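You operate a simulated robot arm through the tools that you are given. There is no shell and no other tool. Be economical: measure what you need, move in short steps, check, and stop when the job is done.

The job below is to be done with a simulated robot arm. You get a single attempt, and the scene is never put back.

## Task
Give the half-filled striped disc one more blue pump and tap its bubbles out.
Fine: push the beige slide tray in, draw it out again, tap the white tab; leave the disc on the tray; the other discs stay.

It is judged by the outcome, as a careful person would: the job done as asked, and still so three seconds after it is handed in. It fails if anything else is knocked over, pushed out of place, dropped, spilled or broken.

## Robot
A 6-joint arm with a two-finger parallel gripper, fixed in place. Base frame: the origin is at the foot of the arm, x ahead of it, y to its left, z up. Units: m, degrees, N and s.
With the tool pointing down near the work surface it reaches from about 0.26 to 0.68 m from the base axis. Its first joint turns from -66.0 to 66.0 degrees. Payload 2.9 kg.
Tool frame: the origin (TCP) lies between the finger pads and is the grasp point; the fingertips stand 0.03 m ahead of it; z points along the fingers, y is the line along which they close. Largest opening 0.11 m; finger width 0.02, thickness 0.01; the body of the gripper, 0.048 by 0.112 m, starts 0.055 m behind the TCP.
Orientation is that of the tool frame in the base frame, as [roll, pitch, yaw] about the fixed x, y, z axes, in that order (R = Rz(yaw) Ry(pitch) Rx(roll)). With the fingers straight down and closing along the base's y, the tool's x points along the base's -x, its y along +y and its z along -z.

## Interface
- The arm moves only by the tool play_rows. Its argument "rows" is a list of rows, each a list of 3 entries, a list of its own where there are three numbers: the opening, from 0 (shut) to 1 (fully open), then the shift along the base's x, y, z in m, then the turn, a rotation vector about the base's x, y, z in degrees. In form: [[hand, [dx, dy, dz], [ax, ay, az]], ...]. A call has 1 to 20 rows; each row is the pose to reach, as a shift and turn from the pose commanded when the call began. Rows are played at 5 a second. More than 0.05 m and 8.6 degrees between two rows, or a gripper value outside its range, and nothing of the call is played. A pose out of reach is approached as far as the arm can. The call stops where the force on the tool passes 70 N (or 10 N more than at its start, if that is more) or the arm is blocked; 0.2 s more then pass. The fingers move at their own pace (about 0.108 m/s each) and stop on an object; they squeeze with about 27 N. The grip force told is the motor's: it shows also when the fingers shut on nothing. Time passes only in rows, and 0.2 s behind the last, so rows that repeat a pose let the fingers close. The reply holds the time, the measured pose of the TCP, the force on the tool along the base axes, the opening and the grip force, in the units named above and with some noise.
- Cameras (640 x 400 px; columns grow to the right, rows downward): "scene" is fixed at [0.067, 0.4205, 1.3952]; the picture's right is [-0.85, -0.52, 0.00], its down [-0.24, 0.40, -0.88] and it looks along [0.46, -0.75, -0.47] (base axes); focal length 353 px, centre (320, 200). "wrist" rides on the gripper at [0.072, 0.017, -0.103] in the tool frame; the picture's right is [-0.23, 0.97, 0.00], its down [-0.76, -0.18, -0.62] and it looks along [-0.61, -0.14, 0.78] (tool axes); focal length 222 px, centre (320, 200). There is no depth. A picture from a camera that has moved, and an enlarged one, comes with that camera's place and axes in the base frame and with its lens.
- grab_frame(camera): a new picture of that camera. It takes no simulated time.
- enlarge(camera, box): a new picture of the part [left, top, right, bottom] of that camera's present view, enlarged. It takes no simulated time.
- sign_off(): hands the job in; it is judged then, once.

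Go step by step. Nothing tells you positions but the pictures and the camera data: compare them with the known pose of the tool, close in by small moves and look again before you grip or let go. The budget is 120 turns and 64 pictures, counting those below and the enlarged ones. Unless the task says otherwise, let go and move clear before handing in, and close with one line.

The tools are called after ">>>" as name(argument=value, ...) on one line, values as JSON. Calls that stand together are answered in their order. play_rows: Moves the arm, as the interface text tells. Its arguments: {"type":"object","properties":{"rows":{"type":"array","items":{"type":"array"}}},"required":["rows"]} The other tools are called the same way: grab_frame (camera) takes a picture; enlarge (camera, box) takes an enlarged picture of a part of a camera's view; sign_off () hands the job in.

At the start:

```text
t: 0.0
eef_pos: [0.3649, -0.1777, 1.0699]
orientation: [-179.9, 0.0, 180.0]
contact_force: [-0.2, -0.3, 0.1]
width: 0.11
grasp_force: 0.0
```

scene: 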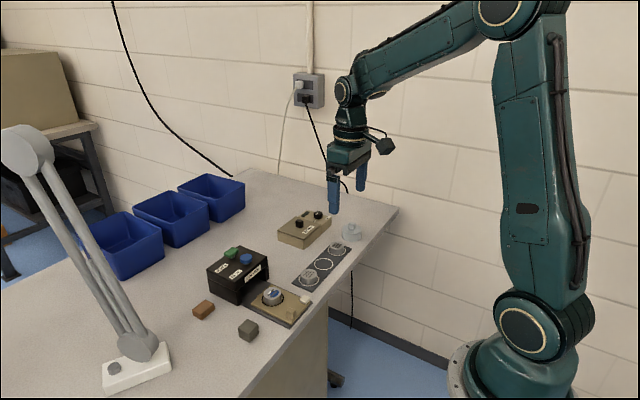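
wrist: 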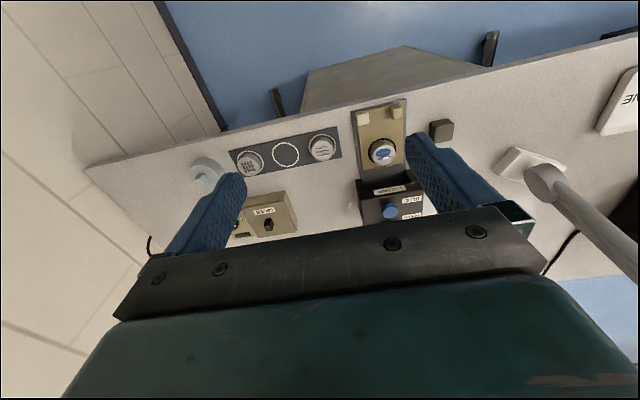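

I see a black box with green and blue knobs, a beige tray in front of it carrying a disc, and a rack with other discs. I'll look closer first.

>>> enlarge(camera="scene", box=[190, 200, 370, 340])

>>> enlarge(camera="wrist", box=[180, 80, 480, 260])

```text
2.86 times, centred on (280, 270) of scene
camera zoom: at [0.067, 0.4205, 1.3952], right [-0.85, -0.52, 0.0], down [-0.24, 0.4, -0.88], along [0.46, -0.75, -0.47], focal length 1008 px, centre (434, 0)
```

zoom: 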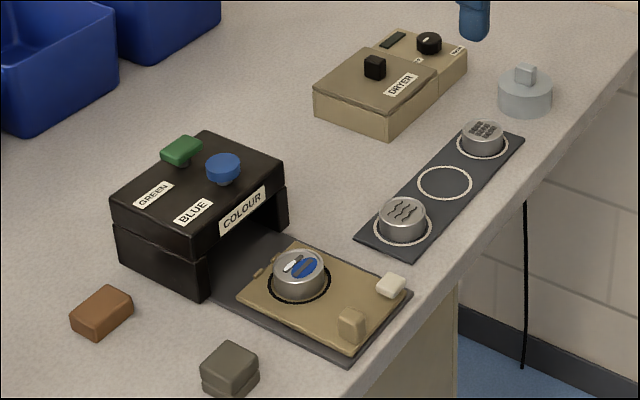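

```text
2.13 times, centred on (330, 170) of wrist
camera zoom: at [0.2931, -0.1603, 1.173], right [0.23, 0.97, 0.0], down [0.76, -0.18, 0.62], along [0.61, -0.14, -0.78], focal length 474 px, centre (299, 264)
```

zoom: 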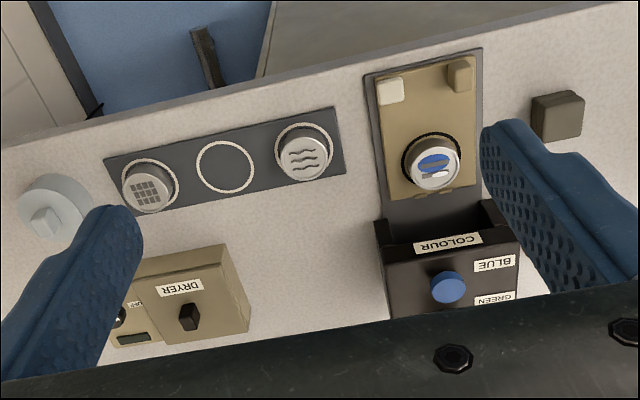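

The blue pump is at about (0.60, -0.093, 0.852), the disc at (0.517, -0.087), the tray's tan handle block at (0.44, -0.057) and the white tab at (0.44, -0.114). I'll move above the handle and check again.

>>> play_rows(rows=[[0.5, [0.015, 0.024, -0.034], [0, 0, 0]], [0.5, [0.03, 0.048, -0.068], [0, 0, 0]], [0.5, [0.045, 0.072, -0.102], [0, 0, 0]], [0.5, [0.06, 0.096, -0.136], [0, 0, 0]], [0.5, [0.075, 0.121, -0.17], [0, 0, 0]], [0.5, [0.075, 0.121, -0.2], [0, 0, 0]], [0.5, [0.075, 0.121, -0.2], [0, 0, 0]]])

>>> grab_frame(camera="wrist")

>>> enlarge(camera="scene", box=[190, 200, 370, 340])

```text
t: 1.6
eef_pos: [0.4416, -0.0575, 0.8691]
orientation: [179.9, -0.1, 180.0]
contact_force: [-0.2, 0.6, -0.2]
width: 0.055
grasp_force: 0.1
```

```text
59 pictures are left
camera wrist: at [0.369, -0.0403, 0.9731], right [0.23, 0.97, 0.0], down [0.76, -0.18, 0.62], along [0.61, -0.14, -0.78], focal length 222 px, centre (320, 200)
```

wrist: 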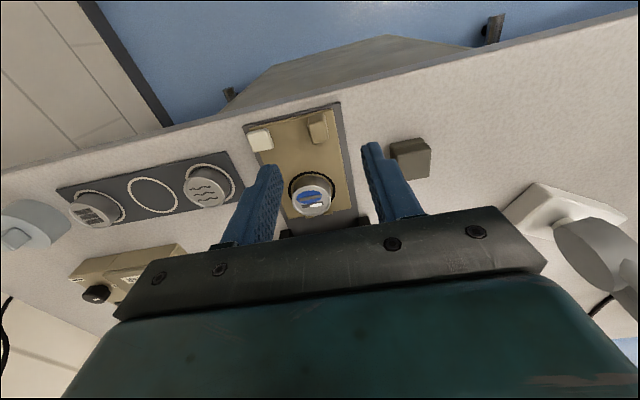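

```text
2.86 times, centred on (280, 270) of scene
camera zoom: at [0.067, 0.4205, 1.3952], right [-0.85, -0.52, 0.0], down [-0.24, 0.4, -0.88], along [0.46, -0.75, -0.47], focal length 1008 px, centre (434, 0)
```

zoom: 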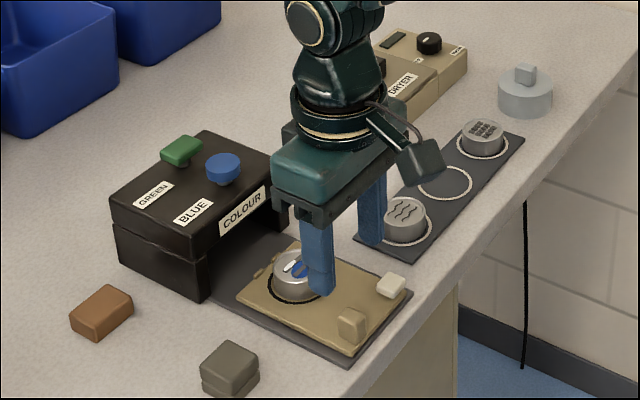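

>>> enlarge(camera="wrist", box=[235, 90, 395, 220])

>>> enlarge(camera="scene", box=[240, 270, 320, 330])

```text
3.08 times, centred on (315, 155) of wrist
camera zoom: at [0.369, -0.0403, 0.9731], right [0.23, 0.97, 0.0], down [0.76, -0.18, 0.62], along [0.61, -0.14, -0.78], focal length 684 px, centre (335, 338)
```

zoom: 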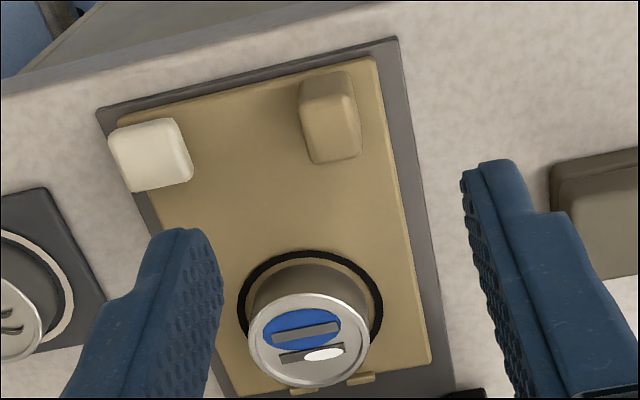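

```text
6.67 times, centred on (280, 300) of scene
camera zoom: at [0.067, 0.4205, 1.3952], right [-0.85, -0.52, 0.0], down [-0.24, 0.4, -0.88], along [0.46, -0.75, -0.47], focal length 2352 px, centre (587, -467)
```

zoom: 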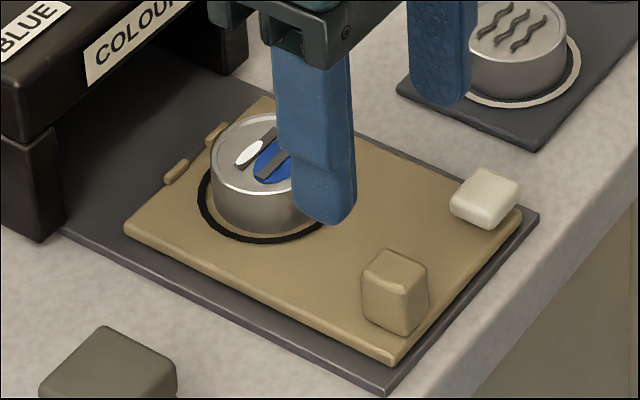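

The handle block spans about x 0.434–0.450, is centred on y -0.0575 and tops out near z 0.788, so the gripper is already right above it. I'll lower and grip it.

>>> play_rows(rows=[[0.5, [0, 0, -0.03], [0, 0, 0]], [0.5, [0, 0, -0.055], [0, 0, 0]], [0.5, [0, 0, -0.069], [0, 0, 0]], [0.5, [0, 0, -0.069], [0, 0, 0]], [0.1, [0, 0, -0.069], [0, 0, 0]], [0.1, [0, 0, -0.069], [0, 0, 0]], [0.1, [0, 0, -0.069], [0, 0, 0]]])

>>> enlarge(camera="scene", box=[190, 200, 370, 340])

```text
t: 3.2
eef_pos: [0.4414, -0.0603, 0.8019]
orientation: [-179.8, 0.0, 179.9]
contact_force: [0.7, -13.3, -7.2]
width: 0.0156
grasp_force: 44.6
```

```text
2.86 times, centred on (280, 270) of scene
camera zoom: at [0.0672, 0.4202, 1.3953], right [-0.85, -0.52, 0.0], down [-0.24, 0.4, -0.88], along [0.46, -0.75, -0.47], focal length 1008 px, centre (434, 0)
```

zoom: 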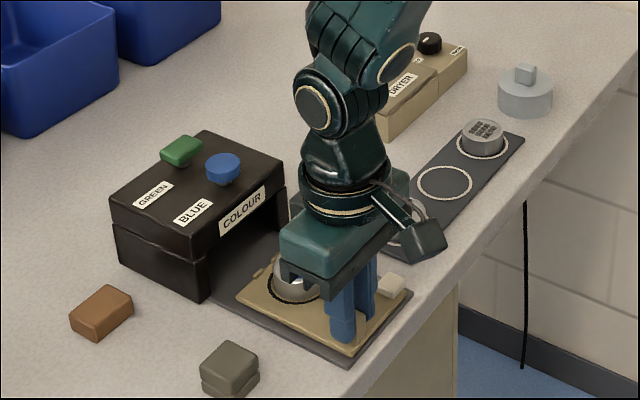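

The handle is gripped, with some side load because it sits about 3 mm to the right. I'll ease that off and push in gently.

>>> play_rows(rows=[[0.1, [0, -0.003, 0], [0, 0, 0]], [0.1, [0.005, -0.003, 0], [0, 0, 0]], [0.1, [0.015, -0.003, 0], [0, 0, 0]], [0.1, [0.025, -0.003, 0], [0, 0, 0]], [0.1, [0.035, -0.003, 0], [0, 0, 0]], [0.1, [0.045, -0.003, 0], [0, 0, 0]]])

>>> enlarge(camera="scene", box=[190, 200, 370, 340])

```text
t: 4.6
eef_pos: [0.4869, -0.0584, 0.8016]
orientation: [-180.0, 0.3, 180.0]
contact_force: [-0.1, -1.3, 16.5]
width: 0.0159
grasp_force: 44.6
```

```text
2.86 times, centred on (280, 270) of scene
camera zoom: at [0.0668, 0.4205, 1.3952], right [-0.85, -0.52, 0.0], down [-0.24, 0.4, -0.88], along [0.46, -0.75, -0.47], focal length 1008 px, centre (434, 0)
```

zoom: 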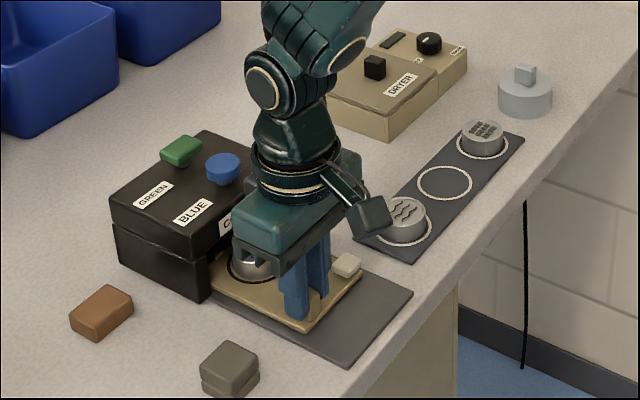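

The tray slides freely with the disc on it. I'll keep going until it stops.

>>> play_rows(rows=[[0.1, [0.008, 0, 0], [0, 0, 0]], [0.1, [0.016, 0, 0], [0, 0, 0]], [0.1, [0.024, 0, 0], [0, 0, 0]], [0.1, [0.03, 0, 0], [0, 0, 0]], [0.1, [0.035, 0, 0], [0, 0, 0]], [0.1, [0.04, 0, 0], [0, 0, 0]]])

>>> enlarge(camera="scene", box=[190, 200, 370, 340])

>>> grab_frame(camera="wrist")

```text
t: 6.0
eef_pos: [0.528, -0.0584, 0.8027]
orientation: [-180.0, 0.3, 179.9]
contact_force: [-0.5, 1.0, 27.9]
width: 0.0159
grasp_force: 44.6
```

```text
2.86 times, centred on (280, 270) of scene
camera zoom: at [0.0665, 0.4206, 1.3952], right [-0.85, -0.52, 0.0], down [-0.24, 0.4, -0.88], along [0.46, -0.75, -0.47], focal length 1008 px, centre (434, 0)
```

zoom: 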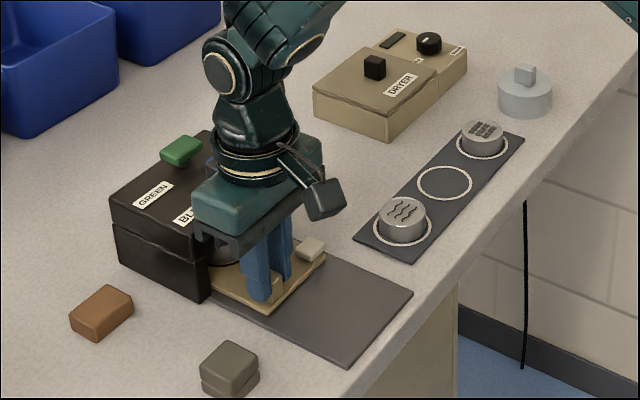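

```text
52 pictures are left
camera wrist: at [0.455, -0.0418, 0.9047], right [0.23, 0.97, 0.0], down [0.76, -0.18, 0.63], along [0.61, -0.14, -0.78], focal length 222 px, centre (320, 200)
```

wrist: 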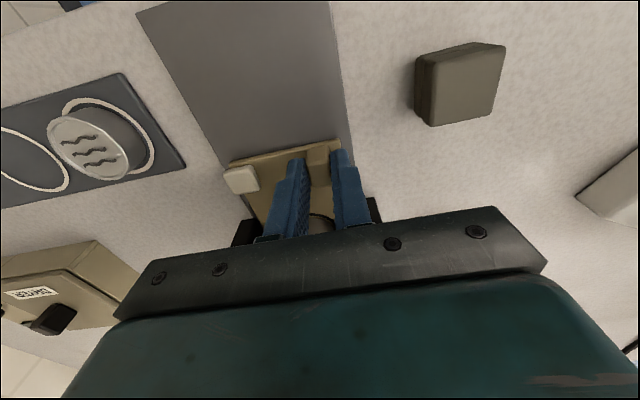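

The tray is in about 87 mm and hasn't met a stop. I'll relieve the vertical load and feel onward in small steps.

>>> play_rows(rows=[[0.1, [0, 0, 0.002], [0, 0, 0]], [0.1, [0.003, 0, 0.002], [0, 0, 0]], [0.1, [0.006, 0, 0.002], [0, 0, 0]], [0.1, [0.009, 0, 0.002], [0, 0, 0]], [0.1, [0.012, 0, 0.002], [0, 0, 0]]])

```text
t: 7.2
eef_pos: [0.5353, -0.0601, 0.8009]
orientation: [180.0, -0.3, -179.9]
contact_force: [-13.0, 0.3, 2.0]
width: 0.0156
grasp_force: 44.9
```

There is now 13 N against the push and the pose lags, so it looks like the stop. I'll push slightly more to confirm, then ease off and release.

>>> play_rows(rows=[[0.1, [0.003, 0, 0], [0, 0, 0]], [0.1, [0.005, 0, 0], [0, 0, 0]]])

```text
t: 7.8
eef_pos: [0.5374, -0.0585, 0.8005]
orientation: [179.9, -0.7, 179.9]
contact_force: [-33.8, -2.9, 10.2]
width: 0.0158
grasp_force: 45.2
```

The stop is firm. I'll back off the push, open, and rise straight up.

>>> play_rows(rows=[[0.1, [-0.004, 0, 0], [0, 0, 0]], [0.1, [-0.007, 0, 0], [0, 0, 0]], [0.35, [-0.007, 0, 0], [0, 0, 0]], [0.35, [-0.007, 0, 0], [0, 0, 0]], [0.35, [-0.007, 0, 0.03], [0, 0, 0]], [0.35, [-0.007, 0, 0.07], [0, 0, 0]], [0.35, [-0.007, 0, 0.11], [0, 0, 0]], [0.0, [-0.007, 0, 0.15], [0, 0, 0]], [0.0, [-0.007, 0, 0.15], [0, 0, 0]]])

>>> enlarge(camera="scene", box=[190, 200, 370, 340])

>>> grab_frame(camera="wrist")

```text
t: 9.8
eef_pos: [0.537, -0.0581, 0.9558]
orientation: [-180.0, 0.0, -180.0]
contact_force: [-0.4, -0.6, 0.3]
width: 0.0
grasp_force: 27.3
```

```text
2.86 times, centred on (280, 270) of scene
camera zoom: at [0.067, 0.4205, 1.3952], right [-0.85, -0.52, 0.0], down [-0.24, 0.4, -0.88], along [0.46, -0.75, -0.47], focal length 1008 px, centre (434, 0)
```

zoom: 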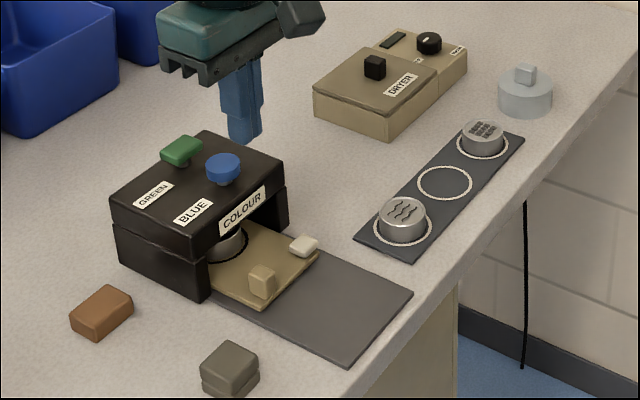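

```text
50 pictures are left
camera wrist: at [0.4639, -0.0404, 1.0592], right [0.23, 0.97, 0.0], down [0.76, -0.18, 0.62], along [0.61, -0.14, -0.78], focal length 222 px, centre (320, 200)
```

wrist: 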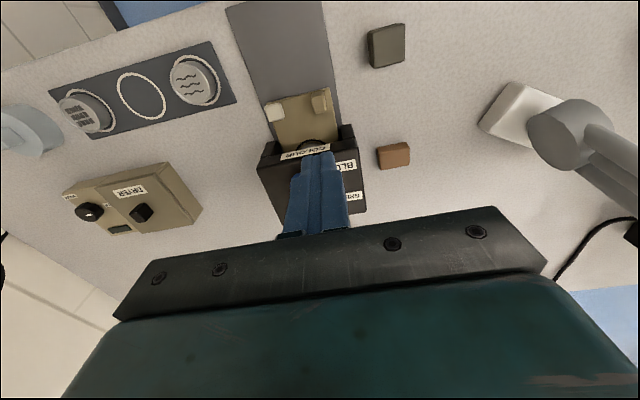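

The tray is in, and the blue pump at about (0.600, -0.093) is clear. I'll bring the closed fingertips just above it.

>>> play_rows(rows=[[0.0, [0.03, -0.017, 0], [0, 0, 0]], [0.0, [0.063, -0.035, 0], [0, 0, 0]], [0.0, [0.063, -0.035, -0.03], [0, 0, 0]], [0.0, [0.063, -0.035, -0.055], [0, 0, 0]], [0.0, [0.063, -0.035, -0.055], [0, 0, 0]]])

>>> enlarge(camera="scene", box=[210, 210, 290, 270])

>>> enlarge(camera="wrist", box=[240, 100, 400, 240])

```text
t: 11.0
eef_pos: [0.6007, -0.0948, 0.8981]
orientation: [179.9, 0.0, -180.0]
contact_force: [0.1, 0.1, 0.0]
width: 0.0
grasp_force: 26.8
```

```text
6.67 times, centred on (250, 240) of scene
camera zoom: at [0.067, 0.4205, 1.3952], right [-0.85, -0.52, 0.0], down [-0.24, 0.4, -0.88], along [0.46, -0.75, -0.47], focal length 2352 px, centre (787, -67)
```

zoom: 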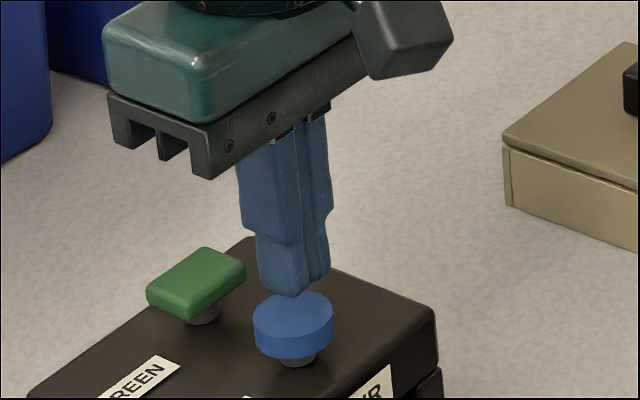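

```text
2.86 times, centred on (320, 170) of wrist
camera zoom: at [0.5272, -0.077, 1.001], right [0.23, 0.97, 0.0], down [0.76, -0.18, 0.62], along [0.61, -0.14, -0.78], focal length 635 px, centre (320, 286)
```

zoom: 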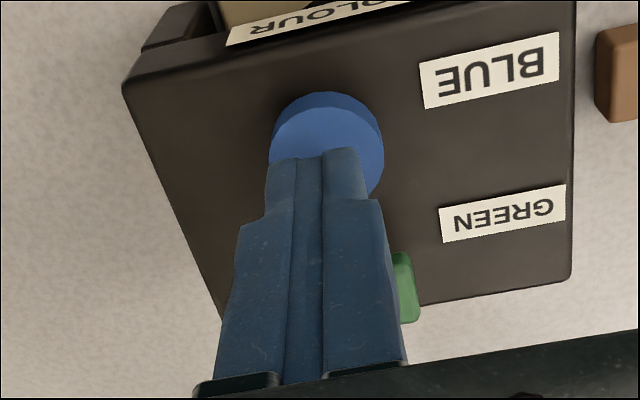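

The fingertips are centred over the blue knob and well clear of the green one. I'll press down in one continuous stroke.

>>> play_rows(rows=[[0.0, [0, 0.002, -0.01], [0, 0, 0]], [0.0, [0, 0.002, -0.015], [0, 0, 0]], [0.0, [0, 0.002, -0.018], [0, 0, 0]], [0.0, [0, 0.002, -0.021], [0, 0, 0]], [0.0, [0, 0.002, -0.024], [0, 0, 0]]])

>>> enlarge(camera="scene", box=[210, 210, 290, 270])

```text
t: 12.2
eef_pos: [0.599, -0.0917, 0.8742]
orientation: [-180.0, 0.0, -180.0]
contact_force: [2.6, 0.8, 3.3]
width: 0.0
grasp_force: 27.0
```

```text
6.67 times, centred on (250, 240) of scene
camera zoom: at [0.067, 0.4206, 1.3952], right [-0.85, -0.52, 0.0], down [-0.24, 0.4, -0.88], along [0.46, -0.75, -0.47], focal length 2352 px, centre (787, -67)
```

zoom: 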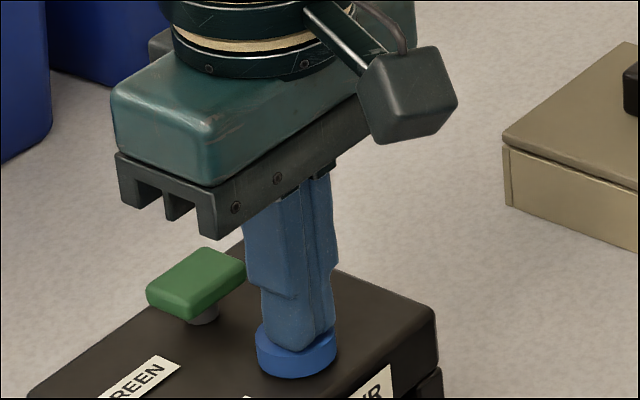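

The knob is going down smoothly at about 3 N. I'll continue to the bottom of the stroke.

>>> play_rows(rows=[[0.0, [0, 0, -0.002], [0, 0, 0]], [0.0, [0, 0, -0.004], [0, 0, 0]], [0.0, [0, 0, -0.004], [0, 0, 0]]])

```text
t: 13.0
eef_pos: [0.5988, -0.0923, 0.8719]
orientation: [179.9, 0.2, -179.9]
contact_force: [-11.0, 1.5, 31.2]
width: 0.0
grasp_force: 27.3
```

It bottomed out at 31 N, so that's one full pump. I'll lift straight off once and check the knob returned.

>>> play_rows(rows=[[0.0, [0, 0, 0.01], [0, 0, 0]], [0.0, [0, 0, 0.04], [0, 0, 0]], [0.0, [0, 0, 0.08], [0, 0, 0]], [0.0, [0, 0, 0.08], [0, 0, 0]]])

>>> enlarge(camera="scene", box=[190, 200, 370, 340])

```text
t: 14.0
eef_pos: [0.5969, -0.0932, 0.949]
orientation: [-180.0, 0.0, 180.0]
contact_force: [0.8, -0.1, -0.5]
width: 0.0
grasp_force: 26.9
```

```text
2.86 times, centred on (280, 270) of scene
camera zoom: at [0.067, 0.4205, 1.3952], right [-0.85, -0.52, 0.0], down [-0.24, 0.4, -0.88], along [0.46, -0.75, -0.47], focal length 1008 px, centre (434, 0)
```

zoom: 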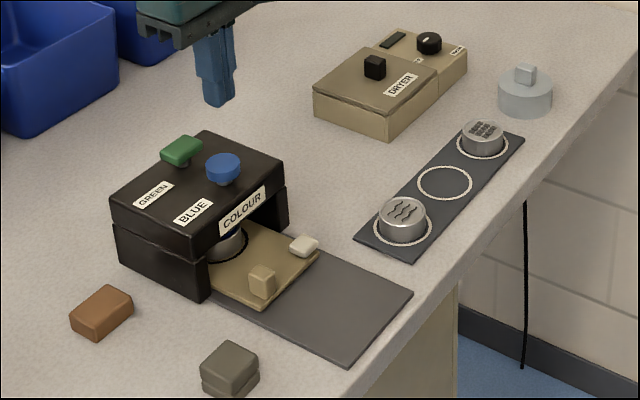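

The knob has sprung back. Now I'll return to the handle, now at about (0.536, -0.059), and regrip it.

>>> play_rows(rows=[[0.35, [-0.03, 0.017, 0], [0, 0, 0]], [0.35, [-0.061, 0.034, 0], [0, 0, 0]], [0.35, [-0.061, 0.034, -0.04], [0, 0, 0]], [0.35, [-0.061, 0.034, -0.08], [0, 0, 0]], [0.35, [-0.061, 0.034, -0.1], [0, 0, 0]], [0.35, [-0.061, 0.034, -0.1], [0, 0, 0]]])

>>> enlarge(camera="wrist", box=[240, 80, 400, 240])

```text
t: 15.4
eef_pos: [0.5407, -0.0559, 0.8482]
orientation: [-180.0, 0.0, -180.0]
contact_force: [-0.2, -1.3, 0.2]
width: 0.0384
grasp_force: 0.0
```

```text
2.50 times, centred on (320, 160) of wrist
camera zoom: at [0.4673, -0.0391, 0.9515], right [0.23, 0.97, 0.0], down [0.76, -0.18, 0.62], along [0.61, -0.14, -0.78], focal length 555 px, centre (320, 300)
```

zoom: 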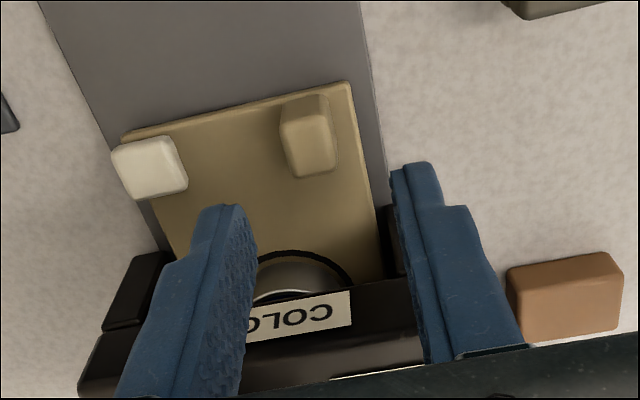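

>>> play_rows(rows=[[0.35, [-0.003, -0.003, -0.025], [0, 0, 0]], [0.35, [-0.003, -0.003, -0.046], [0, 0, 0]], [0.35, [-0.003, -0.003, -0.046], [0, 0, 0]], [0.1, [-0.003, -0.003, -0.046], [0, 0, 0]], [0.1, [-0.003, -0.003, -0.046], [0, 0, 0]], [0.1, [-0.003, -0.003, -0.046], [0, 0, 0]]])

```text
t: 16.8
eef_pos: [0.5373, -0.0587, 0.8027]
orientation: [179.8, 0.0, -179.9]
contact_force: [0.9, 8.2, -4.6]
width: 0.0156
grasp_force: 45.2
```

The handle is gripped again. Now I'll draw the tray out smoothly.

>>> play_rows(rows=[[0.1, [-0.005, 0, 0], [0, 0, 0]], [0.1, [-0.015, 0, 0], [0, 0, 0]], [0.1, [-0.025, 0, 0], [0, 0, 0]], [0.1, [-0.035, 0, 0], [0, 0, 0]], [0.1, [-0.045, 0, 0], [0, 0, 0]], [0.1, [-0.055, 0, 0], [0, 0, 0]], [0.1, [-0.065, 0, 0], [0, 0, 0]], [0.1, [-0.075, 0, 0], [0, 0, 0]], [0.1, [-0.083, 0, 0], [0, 0, 0]], [0.1, [-0.088, 0, 0], [0, 0, 0]]])

>>> enlarge(camera="scene", box=[190, 200, 370, 340])

```text
t: 19.0
eef_pos: [0.4463, -0.0579, 0.8025]
orientation: [179.8, -0.1, -179.9]
contact_force: [0.2, 18.7, -29.3]
width: 0.0159
grasp_force: 44.7
```

```text
2.86 times, centred on (280, 270) of scene
camera zoom: at [0.0675, 0.4209, 1.3951], right [-0.85, -0.52, 0.0], down [-0.24, 0.4, -0.88], along [0.46, -0.75, -0.47], focal length 1008 px, centre (434, 0)
```

zoom: 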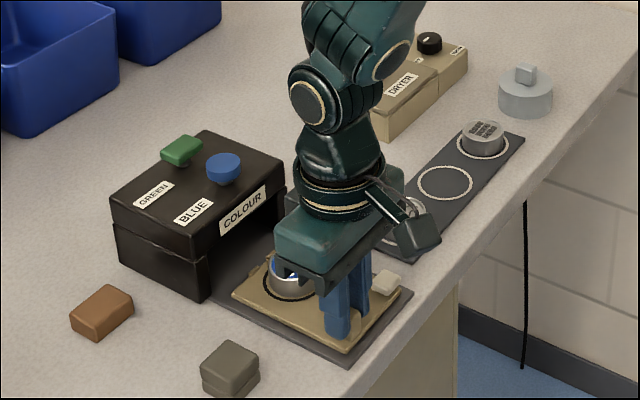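

It is nearly out, with side and vertical load building up. I'll relieve those and draw to the outer stop.

>>> play_rows(rows=[[0.1, [0, -0.002, -0.002], [0, 0, 0]], [0.1, [-0.003, -0.002, -0.002], [0, 0, 0]], [0.1, [-0.006, -0.002, -0.002], [0, 0, 0]], [0.1, [-0.008, -0.002, -0.002], [0, 0, 0]]])

```text
t: 20.0
eef_pos: [0.4416, -0.059, 0.8022]
orientation: [179.4, 0.4, -179.6]
contact_force: [-0.2, 30.5, 17.1]
width: 0.0159
grasp_force: 44.5
```

>>> play_rows(rows=[[0.1, [0, 0.003, 0.001], [0, 0, 0]], [0.1, [-0.002, 0.004, 0.001], [0, 0, 0]], [0.1, [-0.004, 0.004, 0.001], [0, 0, 0]]])

```text
t: 20.8
eef_pos: [0.4404, -0.0588, 0.8038]
orientation: [179.9, 0.9, -179.9]
contact_force: [31.2, 13.8, -14.2]
width: 0.0158
grasp_force: 44.8
```

The outer stop is reached, with 31 N resisting. I'll ease off, release, and rise.

>>> play_rows(rows=[[0.1, [0.004, 0.001, 0], [0, 0, 0]], [0.1, [0.004, 0.001, -0.001], [0, 0, 0]], [0.35, [0.004, 0.001, -0.001], [0, 0, 0]], [0.35, [0.004, 0.001, -0.001], [0, 0, 0]], [0.35, [0.004, 0.001, 0.03], [0, 0, 0]], [0.35, [0.004, 0.001, 0.07], [0, 0, 0]], [0.0, [0.004, 0.001, 0.1], [0, 0, 0]], [0.0, [0.004, 0.001, 0.1], [0, 0, 0]]])

>>> enlarge(camera="scene", box=[230, 260, 320, 330])

>>> enlarge(camera="wrist", box=[230, 80, 410, 220])

```text
t: 22.6
eef_pos: [0.4401, -0.056, 0.9041]
orientation: [-179.9, 0.0, -180.0]
contact_force: [0.0, 0.8, -0.6]
width: 0.0
grasp_force: 26.7
```

```text
5.71 times, centred on (275, 295) of scene
camera zoom: at [0.067, 0.4205, 1.3952], right [-0.85, -0.52, 0.0], down [-0.24, 0.4, -0.88], along [0.46, -0.75, -0.47], focal length 2016 px, centre (577, -343)
```

zoom: 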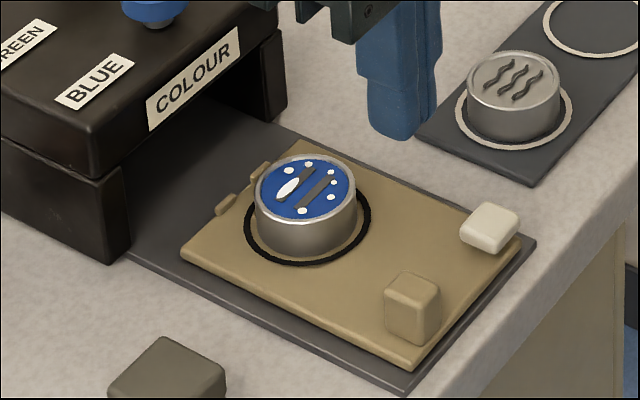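

```text
2.86 times, centred on (320, 150) of wrist
camera zoom: at [0.3667, -0.0387, 1.0074], right [0.23, 0.97, 0.0], down [0.76, -0.18, 0.62], along [0.61, -0.14, -0.78], focal length 635 px, centre (320, 343)
```

zoom: 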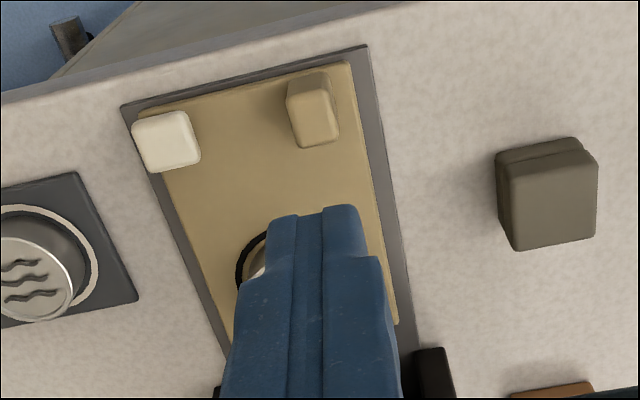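

The disc is now full blue and shows bubbles. The white tab's top is at about (0.440, -0.1125, 0.777), so I'll hover the closed fingertips over it.

>>> play_rows(rows=[[0.0, [0, -0.03, 0], [0, 0, 0]], [0.0, [0, -0.0565, 0], [0, 0, 0]], [0.0, [0, -0.0565, -0.04], [0, 0, 0]], [0.0, [0, -0.0565, -0.08], [0, 0, 0]], [0.0, [0, -0.0565, -0.08], [0, 0, 0]]])

>>> enlarge(camera="scene", box=[230, 260, 320, 330])

>>> enlarge(camera="wrist", box=[230, 60, 410, 200])

```text
t: 23.8
eef_pos: [0.4376, -0.1161, 0.8223]
orientation: [-180.0, 0.0, 180.0]
contact_force: [-0.2, -0.5, -0.2]
width: 0.0
grasp_force: 27.1
```

```text
5.71 times, centred on (275, 295) of scene
camera zoom: at [0.067, 0.4205, 1.3952], right [-0.85, -0.52, 0.0], down [-0.24, 0.4, -0.88], along [0.46, -0.75, -0.47], focal length 2016 px, centre (577, -343)
```

zoom: 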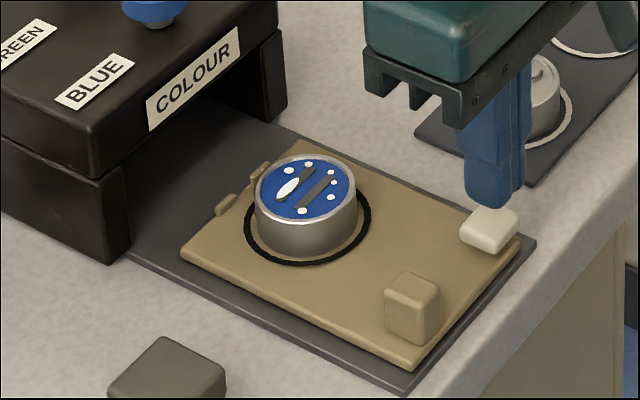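

```text
2.86 times, centred on (320, 130) of wrist
camera zoom: at [0.3652, -0.098, 0.9267], right [0.23, 0.97, 0.0], down [0.76, -0.18, 0.62], along [0.61, -0.14, -0.78], focal length 635 px, centre (320, 400)
```

zoom: 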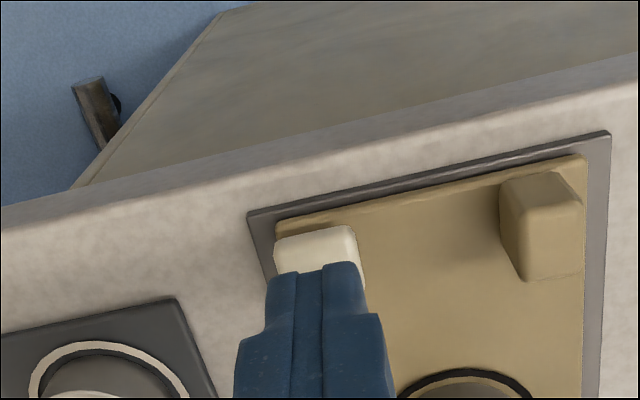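

The fingers are over the tab; I'll shift 3 mm left and tap down gently.

>>> play_rows(rows=[[0.0, [0.001, 0.003, -0.006], [0, 0, 0]], [0.0, [0.001, 0.003, -0.012], [0, 0, 0]], [0.0, [0.001, 0.003, -0.016], [0, 0, 0]], [0.0, [0.001, 0.003, -0.019], [0, 0, 0]]])

>>> enlarge(camera="scene", box=[230, 260, 320, 330])

```text
t: 24.8
eef_pos: [0.4403, -0.1111, 0.804]
orientation: [-179.9, -0.1, -180.0]
contact_force: [0.3, -0.3, 0.5]
width: 0.0001
grasp_force: 26.9
```

```text
5.71 times, centred on (275, 295) of scene
camera zoom: at [0.067, 0.4205, 1.3952], right [-0.85, -0.52, 0.0], down [-0.24, 0.4, -0.88], along [0.46, -0.75, -0.47], focal length 2016 px, centre (577, -343)
```

zoom: 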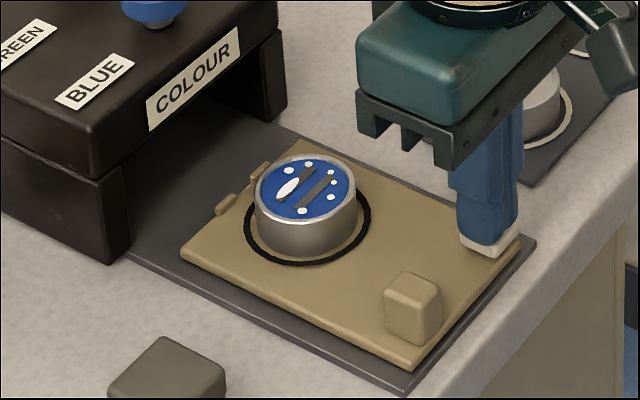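

>>> play_rows(rows=[[0.0, [0, 0, -0.002], [0, 0, 0]], [0.0, [0, 0, -0.004], [0, 0, 0]], [0.0, [0, 0, -0.006], [0, 0, 0]], [0.0, [0, 0, -0.008], [0, 0, 0]]])

>>> enlarge(camera="scene", box=[230, 260, 320, 330])

```text
t: 25.8
eef_pos: [0.4422, -0.1121, 0.7971]
orientation: [-180.0, 0.3, 180.0]
contact_force: [0.8, 3.6, 32.0]
width: 0.0001
grasp_force: 27.5
```

```text
5.71 times, centred on (275, 295) of scene
camera zoom: at [0.0666, 0.4207, 1.3952], right [-0.85, -0.52, 0.0], down [-0.24, 0.4, -0.88], along [0.46, -0.75, -0.47], focal length 2016 px, centre (577, -343)
```

zoom: 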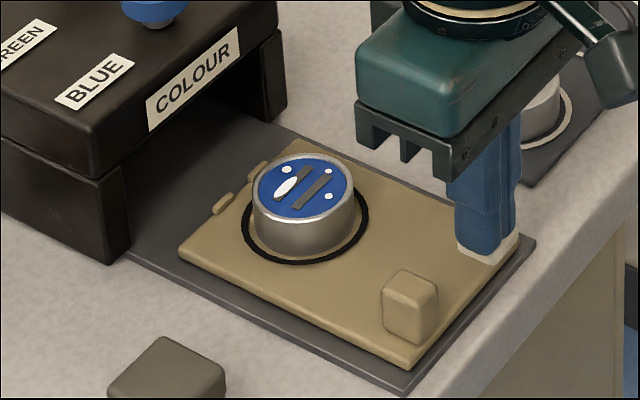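

The tap bottomed out at 32 N and the bubbles dropped from six to about three. I'll lift and tap again.

>>> play_rows(rows=[[0.0, [0, 0, 0.01], [0, 0, 0]], [0.0, [0, 0, 0.022], [0, 0, 0]], [0.0, [0, 0, 0.022], [0, 0, 0]], [0.0, [0, 0, 0.012], [0, 0, 0]], [0.0, [0, 0, 0.006], [0, 0, 0]], [0.0, [0, 0, 0.002], [0, 0, 0]], [0.0, [0, 0, 0], [0, 0, 0]], [0.0, [0, 0, 0.01], [0, 0, 0]], [0.0, [0, 0, 0.022], [0, 0, 0]]])

>>> enlarge(camera="scene", box=[230, 260, 320, 330])

```text
t: 27.8
eef_pos: [0.4385, -0.1133, 0.8147]
orientation: [-179.9, -0.1, 179.9]
contact_force: [0.4, 0.3, -0.2]
width: 0.0001
grasp_force: 26.6
```

```text
5.71 times, centred on (275, 295) of scene
camera zoom: at [0.067, 0.4205, 1.3952], right [-0.85, -0.52, 0.0], down [-0.24, 0.4, -0.88], along [0.46, -0.75, -0.47], focal length 2016 px, centre (577, -343)
```

zoom: 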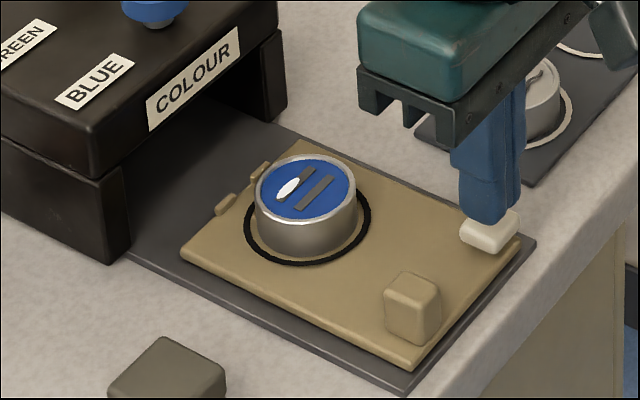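

All the bubbles are gone; the white oval and grey stripes were there from the start. I'll move clear and check everything once more.

>>> play_rows(rows=[[0.0, [0, 0, 0.04], [0, 0, 0]], [0.0, [0, 0, 0.08], [0, 0, 0]], [0.0, [0, 0, 0.12], [0, 0, 0]], [0.0, [-0.03, -0.02, 0.16], [0, 0, 0]], [0.0, [-0.05, -0.04, 0.2], [0, 0, 0]], [0.0, [-0.05, -0.04, 0.2], [0, 0, 0]]])

>>> enlarge(camera="scene", box=[190, 200, 370, 340])

>>> enlarge(camera="scene", box=[250, 270, 300, 310])

```text
refused: row 4 steps farther than a row can; nothing moved
```

```text
2.86 times, centred on (280, 270) of scene
camera zoom: at [0.067, 0.4205, 1.3952], right [-0.85, -0.52, 0.0], down [-0.24, 0.4, -0.88], along [0.46, -0.75, -0.47], focal length 1008 px, centre (434, 0)
```

zoom: 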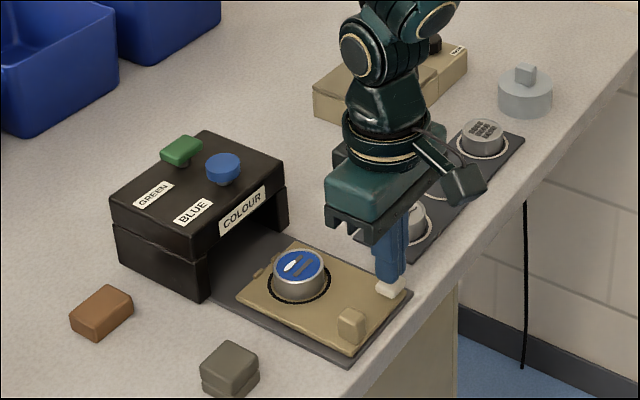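

```text
10.00 times, centred on (275, 290) of scene
camera zoom: at [0.067, 0.4205, 1.3952], right [-0.85, -0.52, 0.0], down [-0.24, 0.4, -0.88], along [0.46, -0.75, -0.47], focal length 3529 px, centre (770, -700)
```

zoom: 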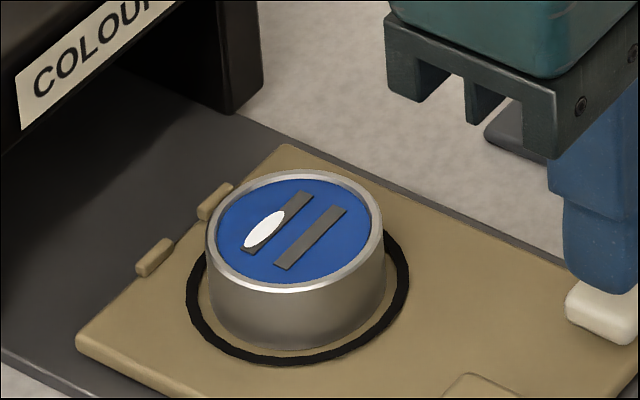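

The move was refused because one step was too long. The disc shows no bubbles, so I'll rise with shorter steps.

>>> play_rows(rows=[[0.0, [0, 0, 0.04], [0, 0, 0]], [0.0, [0, 0, 0.08], [0, 0, 0]], [0.0, [0, 0, 0.12], [0, 0, 0]], [0.0, [0, 0, 0.16], [0, 0, 0]], [0.0, [0, 0, 0.2], [0, 0, 0]], [0.0, [0, 0, 0.2], [0, 0, 0]]])

>>> grab_frame(camera="scene")

>>> enlarge(camera="scene", box=[190, 200, 370, 340])

```text
t: 29.2
eef_pos: [0.4389, -0.1134, 1.0198]
orientation: [179.9, 0.0, 180.0]
contact_force: [0.8, 0.8, -0.6]
width: 0.0002
grasp_force: 27.3
```

```text
34 pictures are left
```

scene: 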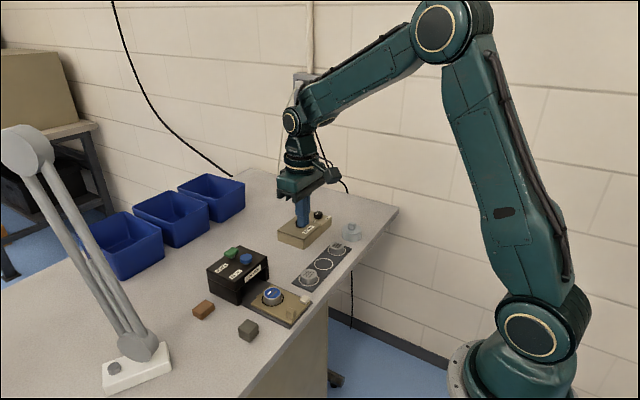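

```text
2.86 times, centred on (280, 270) of scene
camera zoom: at [0.067, 0.4205, 1.3952], right [-0.85, -0.52, 0.0], down [-0.24, 0.4, -0.88], along [0.46, -0.75, -0.47], focal length 1008 px, centre (434, 0)
```

zoom: 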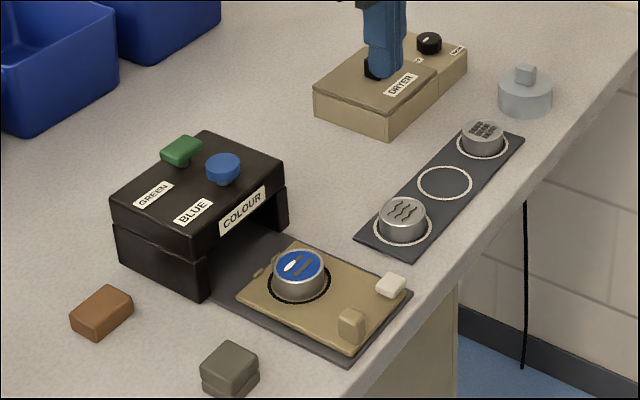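

The disc is full and bubble-free on the drawn-out tray, everything else is where it was, and the arm is clear. I'm handing in.

>>> sign_off()

```text
The job is handed in.
```

The striped disc got one blue pump and two taps on the white tab cleared its bubbles; it is on the drawn-out tray, nothing else moved, and the job is handed in.
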